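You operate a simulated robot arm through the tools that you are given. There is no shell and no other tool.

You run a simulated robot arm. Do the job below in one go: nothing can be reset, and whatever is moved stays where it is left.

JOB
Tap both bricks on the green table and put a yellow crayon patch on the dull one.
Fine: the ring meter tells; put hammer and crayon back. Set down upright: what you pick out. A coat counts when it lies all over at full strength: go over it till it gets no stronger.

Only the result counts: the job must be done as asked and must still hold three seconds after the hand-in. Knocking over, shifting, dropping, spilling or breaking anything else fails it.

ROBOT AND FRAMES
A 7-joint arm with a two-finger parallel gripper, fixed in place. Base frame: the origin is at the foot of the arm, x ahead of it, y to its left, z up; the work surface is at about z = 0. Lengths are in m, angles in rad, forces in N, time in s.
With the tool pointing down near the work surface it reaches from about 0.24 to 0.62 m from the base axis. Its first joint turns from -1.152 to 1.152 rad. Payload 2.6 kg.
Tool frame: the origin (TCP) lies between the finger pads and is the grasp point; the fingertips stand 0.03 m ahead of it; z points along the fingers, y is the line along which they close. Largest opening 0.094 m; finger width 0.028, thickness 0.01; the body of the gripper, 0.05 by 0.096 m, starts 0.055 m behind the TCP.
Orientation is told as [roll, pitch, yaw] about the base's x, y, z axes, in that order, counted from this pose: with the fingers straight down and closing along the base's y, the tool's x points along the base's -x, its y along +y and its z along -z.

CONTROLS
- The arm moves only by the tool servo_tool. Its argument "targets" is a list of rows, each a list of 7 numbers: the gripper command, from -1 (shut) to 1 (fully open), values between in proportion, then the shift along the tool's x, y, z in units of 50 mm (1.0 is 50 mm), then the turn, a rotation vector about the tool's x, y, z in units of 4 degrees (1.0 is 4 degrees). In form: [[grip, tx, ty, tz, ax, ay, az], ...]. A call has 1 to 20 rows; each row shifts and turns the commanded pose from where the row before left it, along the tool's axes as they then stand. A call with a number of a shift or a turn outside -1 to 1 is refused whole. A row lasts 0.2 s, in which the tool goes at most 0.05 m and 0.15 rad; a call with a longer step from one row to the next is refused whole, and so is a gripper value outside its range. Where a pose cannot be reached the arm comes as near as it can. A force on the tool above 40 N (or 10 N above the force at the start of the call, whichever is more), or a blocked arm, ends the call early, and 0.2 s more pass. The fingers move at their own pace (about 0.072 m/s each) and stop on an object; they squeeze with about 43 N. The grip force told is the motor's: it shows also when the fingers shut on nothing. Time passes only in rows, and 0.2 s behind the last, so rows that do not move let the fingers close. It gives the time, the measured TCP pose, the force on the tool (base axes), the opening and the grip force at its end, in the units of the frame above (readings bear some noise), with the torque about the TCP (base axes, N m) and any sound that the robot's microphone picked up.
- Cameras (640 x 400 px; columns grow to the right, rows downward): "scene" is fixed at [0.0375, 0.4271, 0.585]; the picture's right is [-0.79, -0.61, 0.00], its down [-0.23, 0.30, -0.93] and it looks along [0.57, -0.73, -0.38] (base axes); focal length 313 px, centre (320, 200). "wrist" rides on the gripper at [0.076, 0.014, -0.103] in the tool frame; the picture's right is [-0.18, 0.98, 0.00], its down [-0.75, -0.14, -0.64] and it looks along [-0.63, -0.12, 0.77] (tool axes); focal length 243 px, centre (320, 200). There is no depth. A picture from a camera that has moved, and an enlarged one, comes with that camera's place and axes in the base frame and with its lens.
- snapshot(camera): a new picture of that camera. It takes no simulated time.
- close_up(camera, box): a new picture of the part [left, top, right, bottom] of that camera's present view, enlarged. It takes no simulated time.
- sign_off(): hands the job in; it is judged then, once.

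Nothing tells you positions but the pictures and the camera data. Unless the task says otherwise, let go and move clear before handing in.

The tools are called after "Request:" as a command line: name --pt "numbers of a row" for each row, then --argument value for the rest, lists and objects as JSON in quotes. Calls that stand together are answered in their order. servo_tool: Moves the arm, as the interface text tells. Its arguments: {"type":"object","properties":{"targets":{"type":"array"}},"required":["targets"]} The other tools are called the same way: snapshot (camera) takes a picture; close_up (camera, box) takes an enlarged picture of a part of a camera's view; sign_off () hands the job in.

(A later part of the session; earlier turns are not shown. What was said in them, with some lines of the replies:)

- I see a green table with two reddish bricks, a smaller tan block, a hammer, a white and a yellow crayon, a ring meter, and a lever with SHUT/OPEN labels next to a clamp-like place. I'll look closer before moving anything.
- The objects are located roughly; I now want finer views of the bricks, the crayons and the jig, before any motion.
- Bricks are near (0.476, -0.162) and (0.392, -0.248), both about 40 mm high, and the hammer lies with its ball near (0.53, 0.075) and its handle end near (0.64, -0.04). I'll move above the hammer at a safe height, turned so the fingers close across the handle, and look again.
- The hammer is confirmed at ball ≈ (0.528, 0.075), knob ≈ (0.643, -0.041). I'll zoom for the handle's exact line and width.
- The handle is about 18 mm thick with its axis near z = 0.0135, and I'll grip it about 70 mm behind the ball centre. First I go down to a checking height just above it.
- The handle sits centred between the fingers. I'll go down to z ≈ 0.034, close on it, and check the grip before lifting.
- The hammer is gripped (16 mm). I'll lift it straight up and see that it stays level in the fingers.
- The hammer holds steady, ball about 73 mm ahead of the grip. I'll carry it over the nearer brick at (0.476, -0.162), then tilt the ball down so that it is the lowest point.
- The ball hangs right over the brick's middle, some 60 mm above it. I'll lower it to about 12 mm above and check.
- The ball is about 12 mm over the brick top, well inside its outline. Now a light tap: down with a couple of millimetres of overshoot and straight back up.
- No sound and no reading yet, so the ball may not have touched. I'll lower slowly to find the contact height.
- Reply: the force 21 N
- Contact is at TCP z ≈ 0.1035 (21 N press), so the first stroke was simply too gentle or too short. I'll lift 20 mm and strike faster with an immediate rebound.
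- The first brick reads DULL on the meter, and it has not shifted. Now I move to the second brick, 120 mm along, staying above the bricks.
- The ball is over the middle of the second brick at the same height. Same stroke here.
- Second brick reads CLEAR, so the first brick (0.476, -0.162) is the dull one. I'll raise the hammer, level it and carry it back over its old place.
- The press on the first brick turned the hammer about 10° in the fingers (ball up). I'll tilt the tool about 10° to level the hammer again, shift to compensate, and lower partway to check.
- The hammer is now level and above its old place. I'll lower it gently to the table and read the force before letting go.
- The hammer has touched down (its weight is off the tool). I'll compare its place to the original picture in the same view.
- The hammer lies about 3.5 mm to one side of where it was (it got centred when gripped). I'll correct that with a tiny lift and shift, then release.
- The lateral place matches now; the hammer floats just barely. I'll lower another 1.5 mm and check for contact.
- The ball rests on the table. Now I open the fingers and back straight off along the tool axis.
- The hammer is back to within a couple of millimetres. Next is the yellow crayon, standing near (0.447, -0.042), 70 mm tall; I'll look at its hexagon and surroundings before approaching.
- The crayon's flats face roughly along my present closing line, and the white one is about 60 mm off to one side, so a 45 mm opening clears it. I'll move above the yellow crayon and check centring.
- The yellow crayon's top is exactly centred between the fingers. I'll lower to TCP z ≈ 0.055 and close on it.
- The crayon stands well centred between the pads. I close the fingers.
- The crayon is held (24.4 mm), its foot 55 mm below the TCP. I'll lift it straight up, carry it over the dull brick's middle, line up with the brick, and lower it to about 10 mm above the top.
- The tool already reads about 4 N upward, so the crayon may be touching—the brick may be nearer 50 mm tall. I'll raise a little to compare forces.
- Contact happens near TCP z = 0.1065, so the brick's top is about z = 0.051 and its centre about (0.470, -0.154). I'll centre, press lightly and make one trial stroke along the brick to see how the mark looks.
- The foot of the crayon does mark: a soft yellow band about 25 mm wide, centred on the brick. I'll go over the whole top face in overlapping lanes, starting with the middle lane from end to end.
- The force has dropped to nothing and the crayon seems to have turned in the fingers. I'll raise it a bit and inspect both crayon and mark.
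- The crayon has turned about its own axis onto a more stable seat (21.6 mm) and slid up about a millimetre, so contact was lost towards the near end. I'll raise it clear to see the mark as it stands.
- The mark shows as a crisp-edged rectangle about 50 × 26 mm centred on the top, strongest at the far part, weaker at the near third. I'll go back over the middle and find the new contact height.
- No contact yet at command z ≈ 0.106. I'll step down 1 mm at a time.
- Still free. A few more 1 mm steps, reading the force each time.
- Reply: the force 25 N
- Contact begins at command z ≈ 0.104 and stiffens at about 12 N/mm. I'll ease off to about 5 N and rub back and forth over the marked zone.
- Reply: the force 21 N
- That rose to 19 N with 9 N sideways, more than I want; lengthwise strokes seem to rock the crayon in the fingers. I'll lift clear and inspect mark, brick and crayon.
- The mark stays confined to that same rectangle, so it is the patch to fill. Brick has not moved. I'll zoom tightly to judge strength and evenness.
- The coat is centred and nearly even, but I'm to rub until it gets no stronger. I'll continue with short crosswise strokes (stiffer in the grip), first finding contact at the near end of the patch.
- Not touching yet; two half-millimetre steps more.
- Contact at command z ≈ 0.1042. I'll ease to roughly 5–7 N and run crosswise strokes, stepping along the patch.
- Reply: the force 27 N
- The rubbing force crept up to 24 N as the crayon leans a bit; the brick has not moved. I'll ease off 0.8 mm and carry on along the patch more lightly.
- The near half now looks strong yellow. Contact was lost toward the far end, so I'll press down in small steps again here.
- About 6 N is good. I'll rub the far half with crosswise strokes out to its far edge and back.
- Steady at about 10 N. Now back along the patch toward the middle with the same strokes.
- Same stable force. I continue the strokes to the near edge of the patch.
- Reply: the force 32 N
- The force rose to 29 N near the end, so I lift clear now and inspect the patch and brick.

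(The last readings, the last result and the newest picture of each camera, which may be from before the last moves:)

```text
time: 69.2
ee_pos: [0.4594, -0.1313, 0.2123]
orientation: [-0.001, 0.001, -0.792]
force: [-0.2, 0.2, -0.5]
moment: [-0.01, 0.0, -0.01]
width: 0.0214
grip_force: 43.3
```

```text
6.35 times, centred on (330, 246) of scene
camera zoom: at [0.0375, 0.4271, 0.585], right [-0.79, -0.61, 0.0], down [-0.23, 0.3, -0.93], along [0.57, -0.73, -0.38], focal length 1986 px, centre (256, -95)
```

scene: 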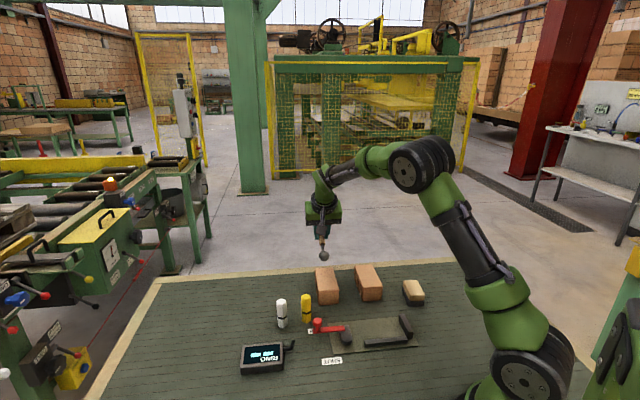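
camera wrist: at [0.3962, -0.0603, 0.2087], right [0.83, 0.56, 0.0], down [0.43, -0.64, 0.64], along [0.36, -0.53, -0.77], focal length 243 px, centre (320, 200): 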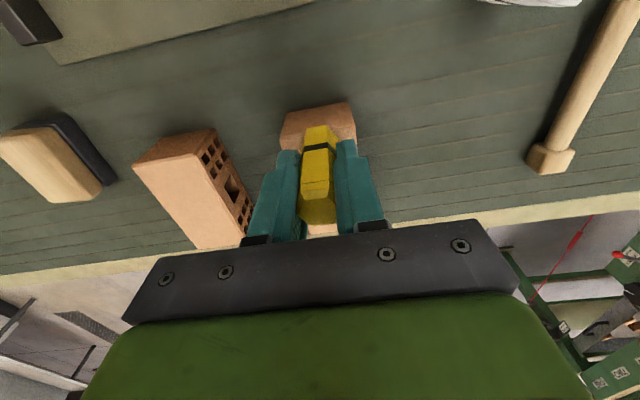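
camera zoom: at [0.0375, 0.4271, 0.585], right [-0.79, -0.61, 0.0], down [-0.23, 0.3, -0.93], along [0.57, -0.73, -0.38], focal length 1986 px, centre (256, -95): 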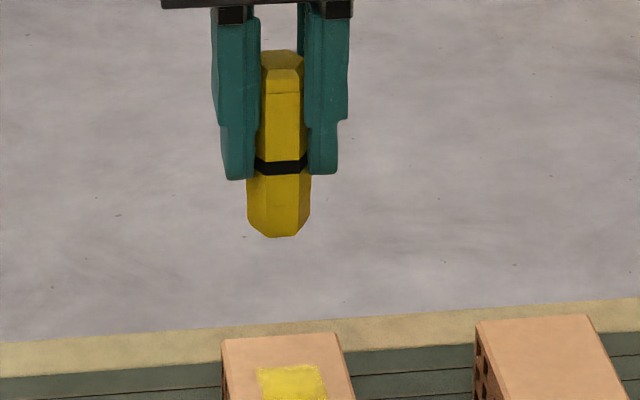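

The brick has shifted under 1 mm at most, and the patch colour looks the same as before the last passes. I'll zoom in on its centre and edges to check for any weak spots.

Request:
close_up --camera "scene" --box '[318, 270, 334, 280]'

Request:
close_up --camera "wrist" --box '[285, 85, 345, 135]'

```text
16.00 times, centred on (326, 275) of scene
camera zoom: at [0.0375, 0.4271, 0.585], right [-0.79, -0.61, 0.0], down [-0.23, 0.3, -0.93], along [0.57, -0.73, -0.38], focal length 5003 px, centre (224, -1000)
```

zoom: 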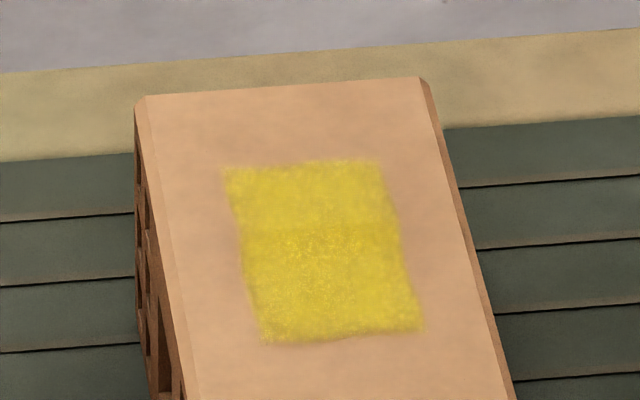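

```text
8.00 times, centred on (315, 110) of wrist
camera zoom: at [0.417, -0.0666, 0.3141], right [0.83, 0.56, 0.0], down [0.43, -0.64, 0.64], along [0.36, -0.53, -0.77], focal length 1941 px, centre (360, 920)
```

zoom: 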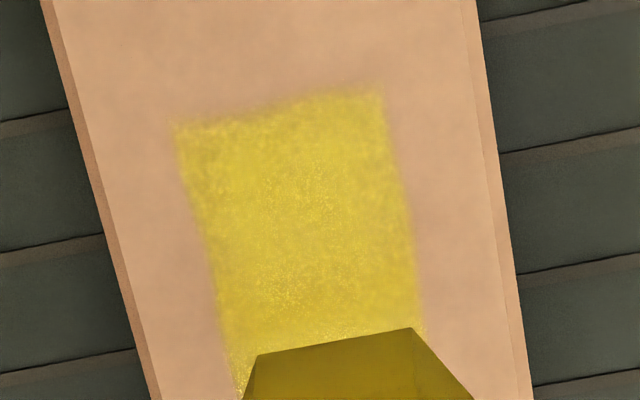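

The coat looks even all over with soft edges only. To be sure it gets no stronger, I'll make one more light, full pass, first finding contact again.

Request:
servo_tool --pt "-1 0 -0.2 0 0 0 0" --pt "-1 0 0 0.9 0 0 0" --pt "-1 0 0 0.9 0 0 0" --pt "-1 0 0 0.363 0 0 0" --pt "-1 0 0 0.016 0 0 0" --pt "-1 0 0 0 0 0 0"

Request:
servo_tool --pt "-1 0 0 0.01 0 0 0" --pt "-1 0 0 0 0 0 0"

```text
time: 70.6
ee_pos: [0.4541, -0.1404, 0.1049]
orientation: [-0.001, -0.001, -0.794]
force: [0.8, 0.9, -0.5]
moment: [0.02, 0.03, 0.0]
width: 0.0217
grip_force: 43.4
```

```text
time: 71.2
ee_pos: [0.4522, -0.1382, 0.106]
orientation: [-0.001, 0.0, -0.793]
force: [-0.3, 0.0, -1.1]
moment: [-0.01, 0.02, 0.02]
width: 0.0215
grip_force: 43.1
```

Not yet touching; small steps further.

Request:
servo_tool --pt "-1 0 0 0.01 0 0 0" --pt "-1 0 0 0 0 0 0"

Request:
servo_tool --pt "-1 0 0 0.008 0 0 0" --pt "-1 0 0 0 0 0 0"

```text
time: 71.8
ee_pos: [0.4528, -0.1394, 0.1058]
orientation: [0.001, 0.0, -0.796]
force: [-0.6, 1.8, 2.2]
moment: [0.0, 0.01, -0.02]
width: 0.0217
grip_force: 43.4
```

```text
time: 72.4
ee_pos: [0.4538, -0.1385, 0.1043]
orientation: [0.0, -0.001, -0.796]
force: [-1.6, 0.5, 8.4]
moment: [-0.05, 0.05, 0.01]
width: 0.0215
grip_force: 43.2
```

About 8 N. I'll ease slightly and make the crosswise pass, checking the force midway.

Request:
servo_tool --pt "-1 0 0.2 -0.004 0 0 0" --pt "-1 0 -0.4 0 0 0 0" --pt "-1 -0.1 0 0 0 0 0" --pt "-1 0 0.4 0 0 0 0" --pt "-1 -0.1 0 0 0 0 0" --pt "-1 0 -0.4 0 0 0 0" --pt "-1 -0.1 0 0 0 0 0" --pt "-1 0 0.4 0 0 0 0" --pt "-1 0 -0.2 0 0 0 0" --pt "-1 0 0 0 0 0 0"

```text
time: 74.6
ee_pos: [0.4647, -0.1484, 0.1043]
orientation: [0.005, -0.002, -0.791]
force: [7.3, 2.5, 17.0]
moment: [0.07, -0.46, 0.03]
width: 0.0214
grip_force: 43.4
```

A bit firm at 17 N; I ease off 0.4 mm and continue toward the far end.

Request:
servo_tool --pt "-1 0 0.2 -0.008 0 0 0" --pt "-1 0 -0.4 0 0 0 0" --pt "-1 -0.1 0 0 0 0 0" --pt "-1 0 0.4 0 0 0 0" --pt "-1 -0.1 0 0 0 0 0" --pt "-1 0 -0.4 0 0 0 0" --pt "-1 -0.1 0 0 0 0 0" --pt "-1 0 0.4 0 0 0 0" --pt "-1 0 -0.2 0 0 0 0" --pt "-1 0 0 0 0 0 0"

```text
time: 76.8
ee_pos: [0.4745, -0.1594, 0.1056]
orientation: [0.004, -0.002, -0.792]
force: [8.0, 2.8, 17.3]
moment: [0.15, -0.46, 0.03]
width: 0.0219
grip_force: 43.0
```

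Still 17 N; I ease another 0.4 mm and finish the far part.

Request:
servo_tool --pt "-1 0 0.2 -0.008 0 0 0" --pt "-1 0 -0.4 0 0 0 0" --pt "-1 -0.12 0 0 0 0 0" --pt "-1 0 0.4 0 0 0 0" --pt "-1 -0.12 0 0 0 0 0" --pt "-1 0 -0.4 0 0 0 0" --pt "-1 -0.12 0 0 0 0 0" --pt "-1 0 0.4 0 0 0 0" --pt "-1 0 -0.2 0 0 0 0" --pt "-1 0 0 0 0 0 0"

Request:
servo_tool --pt "-1 0 0 -0.1 0 0 0" --pt "-1 0 0 -0.9 0 0 0" --pt "-1 0 0 -0.9 0 0 0" --pt "-1 0 0 -0.3 0 0 0" --pt "-1 0 0 0 0 0 0"

Request:
close_up --camera "scene" --box '[316, 269, 336, 286]'

Request:
close_up --camera "scene" --box '[290, 245, 370, 295]'

Request:
close_up --camera "wrist" --box '[220, 40, 420, 240]'

Request:
close_up --camera "scene" --box '[280, 190, 380, 253]'

```text
time: 79.0
ee_pos: [0.4866, -0.173, 0.1051]
orientation: [0.003, -0.002, -0.791]
force: [2.3, 3.2, 7.4]
moment: [0.09, -0.16, -0.02]
width: 0.0217
grip_force: 43.1
```

```text
time: 80.2
ee_pos: [0.485, -0.1745, 0.2145]
orientation: [0.001, -0.001, -0.793]
force: [-0.5, -0.1, -1.3]
moment: [0.01, -0.02, -0.02]
width: 0.0215
grip_force: 43.5
```

```text
16.00 times, centred on (326, 278) of scene
camera zoom: at [0.0375, 0.4271, 0.585], right [-0.79, -0.61, 0.0], down [-0.23, 0.3, -0.93], along [0.57, -0.73, -0.38], focal length 5003 px, centre (224, -1040)
```

zoom: 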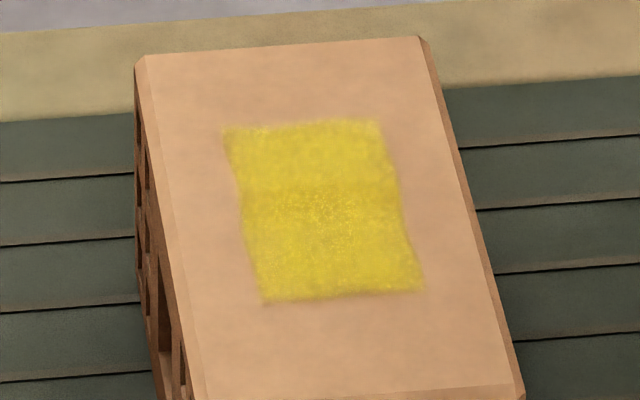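

```text
8.00 times, centred on (330, 270) of scene
camera zoom: at [0.0375, 0.4271, 0.585], right [-0.79, -0.61, 0.0], down [-0.23, 0.3, -0.93], along [0.57, -0.73, -0.38], focal length 2502 px, centre (240, -360)
```

zoom: 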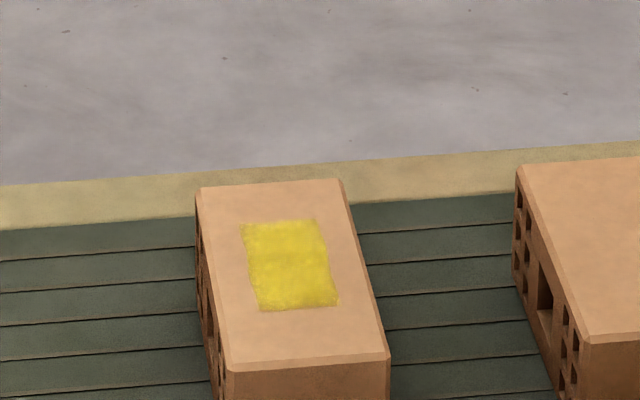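

```text
2.00 times, centred on (320, 140) of wrist
camera zoom: at [0.4433, -0.1087, 0.3169], right [0.83, 0.56, 0.0], down [0.43, -0.64, 0.64], along [0.36, -0.53, -0.77], focal length 485 px, centre (320, 320)
```

zoom: 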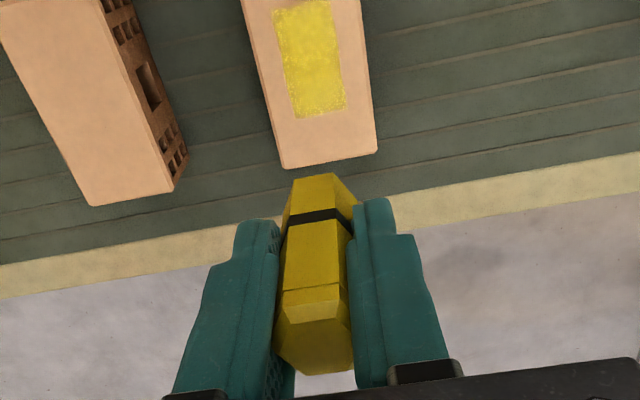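

```text
6.35 times, centred on (330, 222) of scene
camera zoom: at [0.0375, 0.4271, 0.585], right [-0.79, -0.61, 0.0], down [-0.23, 0.3, -0.93], along [0.57, -0.73, -0.38], focal length 1986 px, centre (256, 64)
```

zoom: 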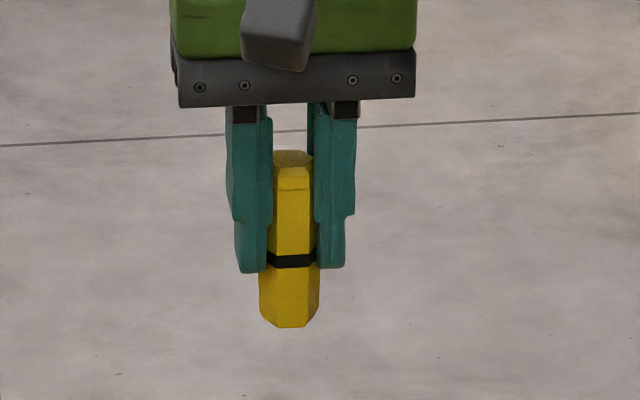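

The colour is unchanged by this last pass, and the brick stands where it stood. One tight look from the wrist at the whole patch for evenness.

Request:
close_up --camera "wrist" --box '[285, 35, 355, 105]'

Request:
close_up --camera "wrist" --box '[300, 30, 348, 66]'

```text
5.71 times, centred on (320, 70) of wrist
camera zoom: at [0.4433, -0.1087, 0.3169], right [0.83, 0.56, 0.0], down [0.43, -0.64, 0.64], along [0.36, -0.53, -0.77], focal length 1386 px, centre (320, 943)
```

zoom: 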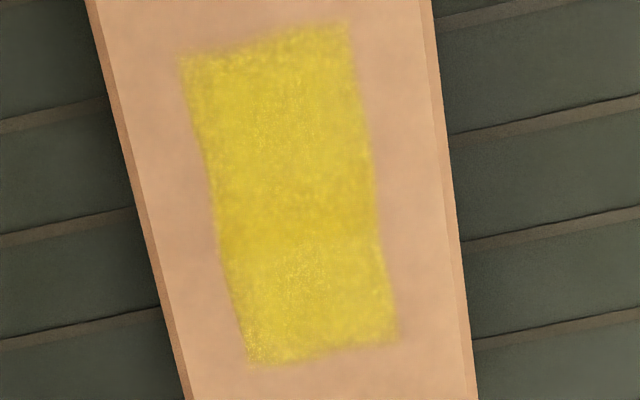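

```text
11.11 times, centred on (324, 48) of wrist
camera zoom: at [0.4433, -0.1087, 0.3169], right [0.83, 0.56, 0.0], down [0.43, -0.64, 0.64], along [0.36, -0.53, -0.77], focal length 2696 px, centre (276, 1889)
```

zoom: 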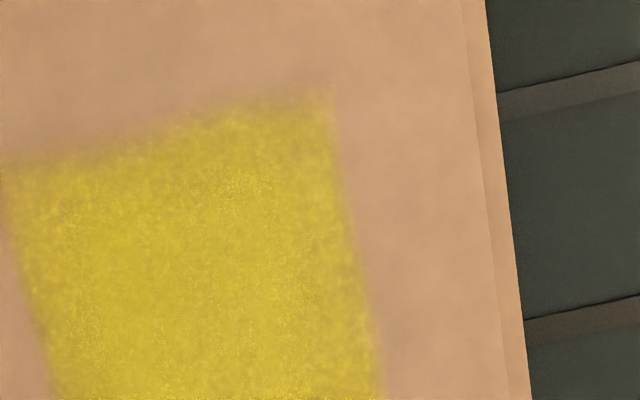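

The coat is full and even. Now I'll carry the yellow crayon back above its spot at (0.447, -0.042) and lower it partway to check.

Request:
servo_tool --pt "-1 0.811 0.425 0 0 0 0" --pt "-1 0.811 0.425 0 0 0 0" --pt "-1 0.812 0.426 0 0 0 0" --pt "-1 0 0 0 0 0 -0.78" --pt "-1 0 0 0.9 0 0 0" --pt "-1 0 0 0.9 0 0 0" --pt "-1 0 0 0.8 0 0 0" --pt "-1 0 0 0 0 0 0"

Request:
close_up --camera "scene" --box '[235, 275, 325, 331]'

Request:
snapshot --camera "wrist"

```text
time: 82.0
ee_pos: [0.4454, -0.0409, 0.0845]
orientation: [-0.001, 0.001, -0.74]
force: [0.7, 0.7, -0.9]
moment: [0.02, -0.03, -0.03]
width: 0.0214
grip_force: 43.1
```

```text
7.11 times, centred on (280, 303) of scene
camera zoom: at [0.0375, 0.4271, 0.585], right [-0.79, -0.61, 0.0], down [-0.23, 0.3, -0.93], along [0.57, -0.73, -0.38], focal length 2224 px, centre (604, -532)
```

zoom: 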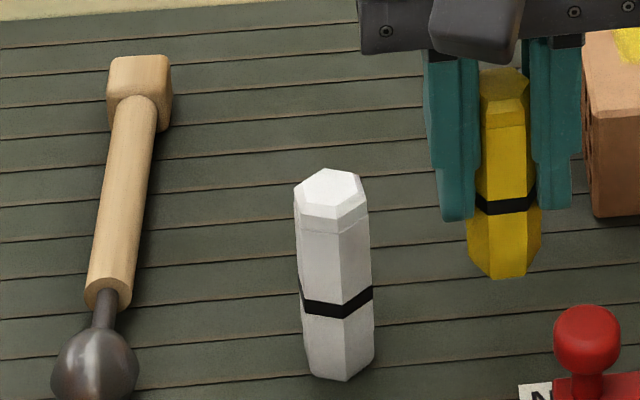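

```text
taken
camera wrist: at [0.3996, 0.0207, 0.1856], right [0.8, 0.6, 0.0], down [0.46, -0.61, 0.64], along [0.39, -0.51, -0.77], focal length 243 px, centre (320, 200)
```

wrist: 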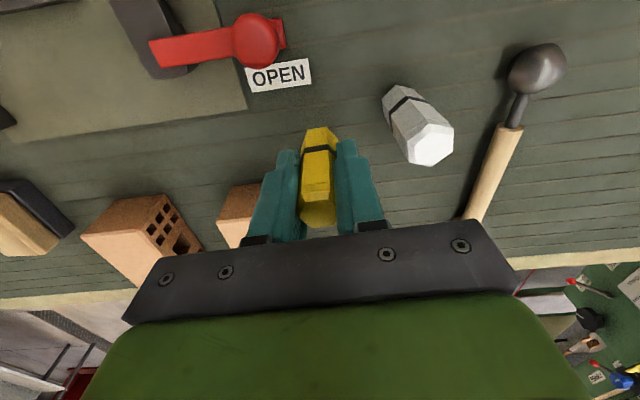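

The crayon hangs upright over its spot. I'll lower it to just about the table and read the force.

Request:
servo_tool --pt "-1 0 0 0.4 0 0 0" --pt "-1 0 0 0.2 0 0 0" --pt "-1 0 0 0 0 0 0"

Request:
close_up --camera "scene" --box '[235, 275, 325, 331]'

Request:
servo_tool --pt "-1 0 0 0.02 0 0 0" --pt "-1 0 0 0 0 0 0"

```text
time: 82.8
ee_pos: [0.4463, -0.0431, 0.0554]
orientation: [0.002, -0.001, -0.739]
force: [-4.3, 1.3, 11.7]
moment: [0.0, 0.19, -0.03]
width: 0.0216
grip_force: 43.1
```

```text
7.11 times, centred on (280, 303) of scene
camera zoom: at [0.0375, 0.4272, 0.585], right [-0.79, -0.61, 0.0], down [-0.23, 0.3, -0.93], along [0.57, -0.73, -0.38], focal length 2224 px, centre (604, -532)
```

zoom: 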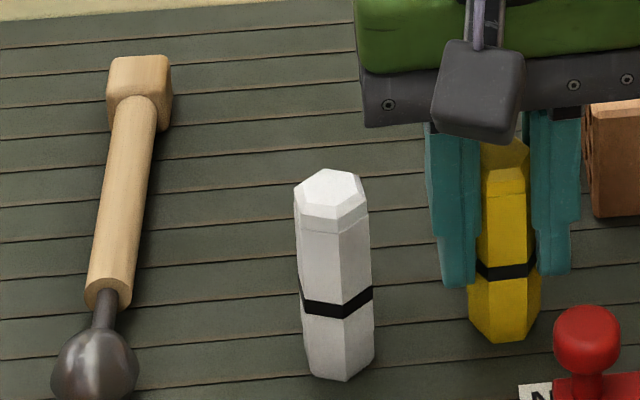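

```text
time: 83.4
ee_pos: [0.4465, -0.0424, 0.0541]
orientation: [0.001, -0.002, -0.74]
force: [-5.9, -0.1, 24.2]
moment: [-0.02, 0.25, -0.01]
width: 0.0212
grip_force: 43.1
```

It stands on the table; I pressed slightly more than needed. I'll ease up to near zero force before opening.

Request:
servo_tool --pt "-1 0 0 -0.03 0 0 0" --pt "-1 0 0 0 0 0 0"

Request:
close_up --camera "scene" --box '[280, 280, 344, 320]'

```text
time: 84.0
ee_pos: [0.4464, -0.0415, 0.0542]
orientation: [0.001, -0.002, -0.738]
force: [4.2, 0.0, 8.7]
moment: [-0.03, -0.27, 0.04]
width: 0.0218
grip_force: 43.0
```

```text
10.00 times, centred on (312, 300) of scene
camera zoom: at [0.0375, 0.4272, 0.585], right [-0.79, -0.61, 0.0], down [-0.23, 0.3, -0.93], along [0.57, -0.73, -0.38], focal length 3127 px, centre (400, -800)
```

zoom: 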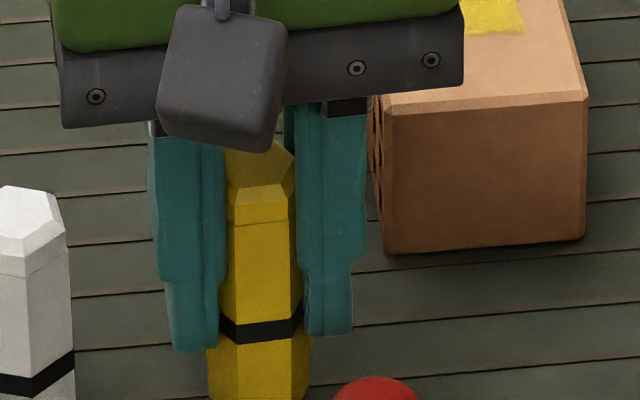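

Nearly in its old place. A touch more up to drop the residual force, then I open slowly.

Request:
servo_tool --pt "-1 0 0 -0.01 0 0 0" --pt "-1 0 0 0 0 0 0"

```text
time: 84.6
ee_pos: [0.4444, -0.0428, 0.0553]
orientation: [-0.001, 0.003, -0.74]
force: [1.0, 0.0, 1.1]
moment: [-0.03, -0.02, -0.02]
width: 0.0213
grip_force: 42.8
```

Force is about 1 N, so it stands lightly on the table. Opening the fingers gradually.

Request:
servo_tool --pt "-0.5 0 0 0 0 0 0" --pt "-0.35 0 0 0 0 0 0" --pt "-0.15 0 0 0 0 0 0" --pt "0 0 0 0 0 0 0" --pt "0 0 0 0 0 0 0"

Request:
close_up --camera "scene" --box '[250, 255, 370, 330]'

Request:
snapshot --camera "wrist"

```text
time: 85.8
ee_pos: [0.4459, -0.0417, 0.0567]
orientation: [0.0, 0.0, -0.739]
force: [0.6, 1.1, -0.3]
moment: [0.04, -0.02, 0.02]
width: 0.0469
grip_force: 0.1
```

```text
5.33 times, centred on (310, 292) of scene
camera zoom: at [0.0375, 0.4271, 0.585], right [-0.79, -0.61, 0.0], down [-0.23, 0.3, -0.93], along [0.57, -0.73, -0.38], focal length 1668 px, centre (373, -293)
```

zoom: 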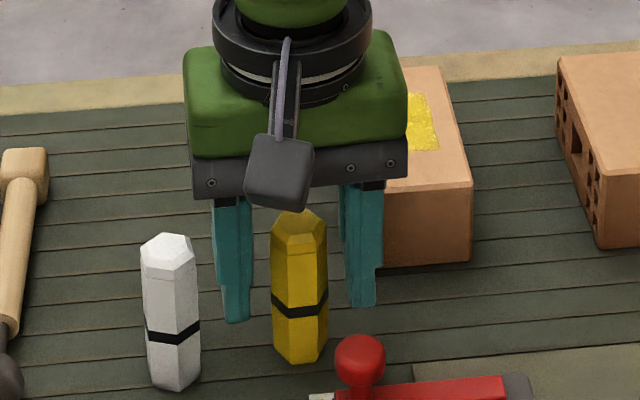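

```text
taken
camera wrist: at [0.4, 0.0204, 0.1574], right [0.8, 0.6, 0.0], down [0.46, -0.61, 0.64], along [0.39, -0.51, -0.77], focal length 243 px, centre (320, 200)
```

wrist: 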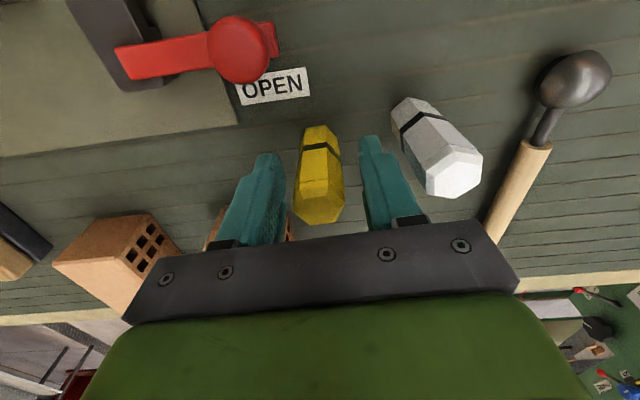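

The yellow crayon stands upright and free between the open fingers, where it stood before. I'll back straight up, then move the arm well clear and check everything.

Request:
servo_tool --pt "0 0 0 -0.3 0 0 0" --pt "0 0 0 -0.7 0 0 0" --pt "0 0 0 -0.9 0 0 0" --pt "0 0 0 -0.9 0 0 0" --pt "0 0 0 -0.9 0 0 0" --pt "0 0 0 -0.9 0 0 0" --pt "0 0.5 0 -0.5 0 0 0" --pt "0 0 0 0 0 0 0"

Request:
snapshot --camera "scene"

Request:
close_up --camera "scene" --box '[220, 250, 440, 388]'

Request:
close_up --camera "scene" --box '[235, 275, 325, 331]'

Request:
close_up --camera "scene" --box '[305, 255, 395, 311]'

Request:
snapshot --camera "wrist"

```text
time: 87.6
ee_pos: [0.4271, -0.0267, 0.3108]
orientation: [0.0, 0.001, -0.74]
force: [-0.4, -0.4, 0.2]
moment: [-0.02, 0.02, -0.01]
width: 0.047
grip_force: 0.0
```

```text
taken
```

scene: 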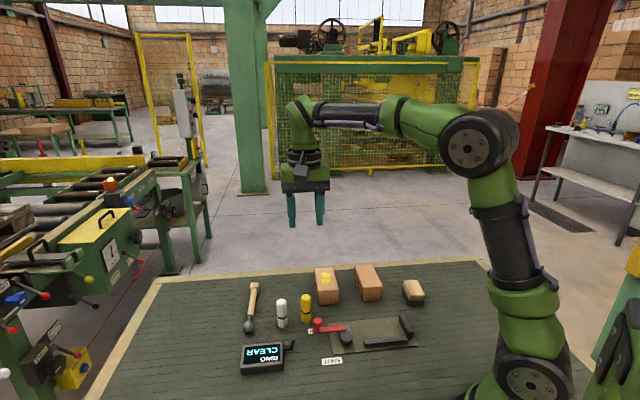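

```text
2.90 times, centred on (330, 319) of scene
camera zoom: at [0.0375, 0.4271, 0.585], right [-0.79, -0.61, 0.0], down [-0.23, 0.3, -0.93], along [0.57, -0.73, -0.38], focal length 906 px, centre (291, -145)
```

zoom: 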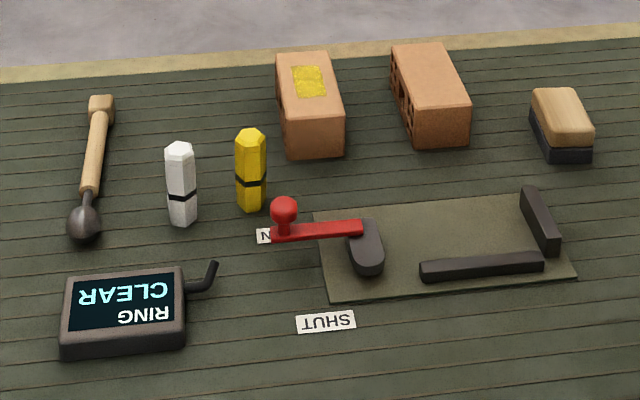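

```text
7.11 times, centred on (280, 303) of scene
camera zoom: at [0.0375, 0.4271, 0.585], right [-0.79, -0.61, 0.0], down [-0.23, 0.3, -0.93], along [0.57, -0.73, -0.38], focal length 2224 px, centre (604, -532)
```

zoom: 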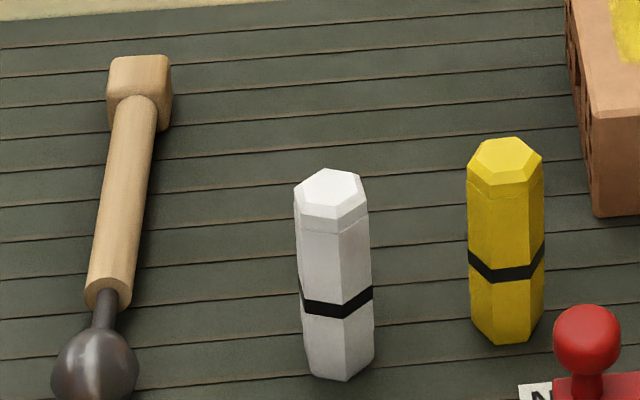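

```text
7.11 times, centred on (350, 283) of scene
camera zoom: at [0.0375, 0.4271, 0.585], right [-0.79, -0.61, 0.0], down [-0.23, 0.3, -0.93], along [0.57, -0.73, -0.38], focal length 2224 px, centre (107, -390)
```

zoom: 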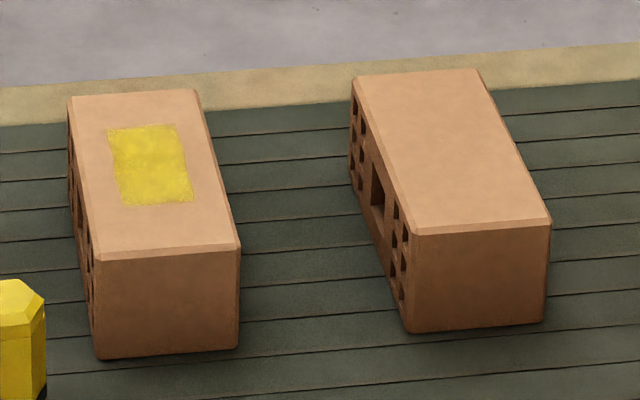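

```text
taken
camera wrist: at [0.3815, 0.0363, 0.4126], right [0.8, 0.6, 0.0], down [0.46, -0.61, 0.64], along [0.39, -0.51, -0.77], focal length 243 px, centre (320, 200)
```

wrist: 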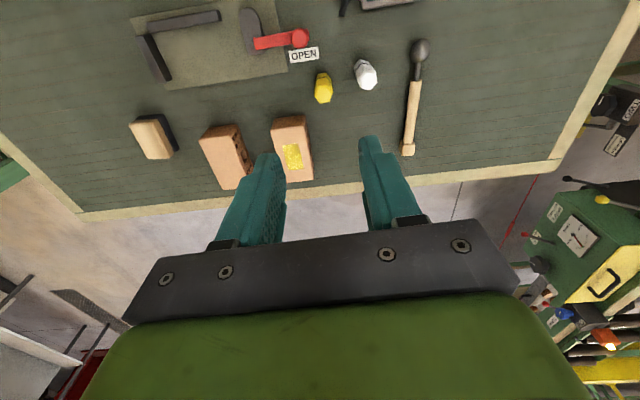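

Everything is in order: the hammer lies in its old place, and the yellow crayon stands upright in its own spot. Both bricks were tapped (DULL, then CLEAR), the dull one carries a full, even yellow patch, and nothing else has moved. The gripper is empty and clear, so I hand the job in.

Request:
sign_off

```text
The job is handed in.
```

I tapped both bricks, put a yellow crayon patch on the dull one, and handed the job in; I haven't seen the verdict.

- **Taps:** the ring meter read DULL for the brick nearer the crayons and CLEAR for the other one.
- **Patch:** the crayon only marked one rectangle, about 50 × 26 mm, in the middle of the dull brick's top. I went over it until two further passes made no visible difference. I could only judge full strength by eye from the pictures.
- **Put back:** the hammer lies within about 2 mm of where it was, turned by roughly 2°. The yellow crayon stands upright on its own spot, turned a little about its own axis.
- **Other things:** the dull brick shifted by less than 1 mm while I rubbed it. Nothing else appears to have moved. The gripper was empty and clear of the table at hand-in.

I took "set down upright: what you pick out" to mean the crayon. I left the dull brick lying where it was.
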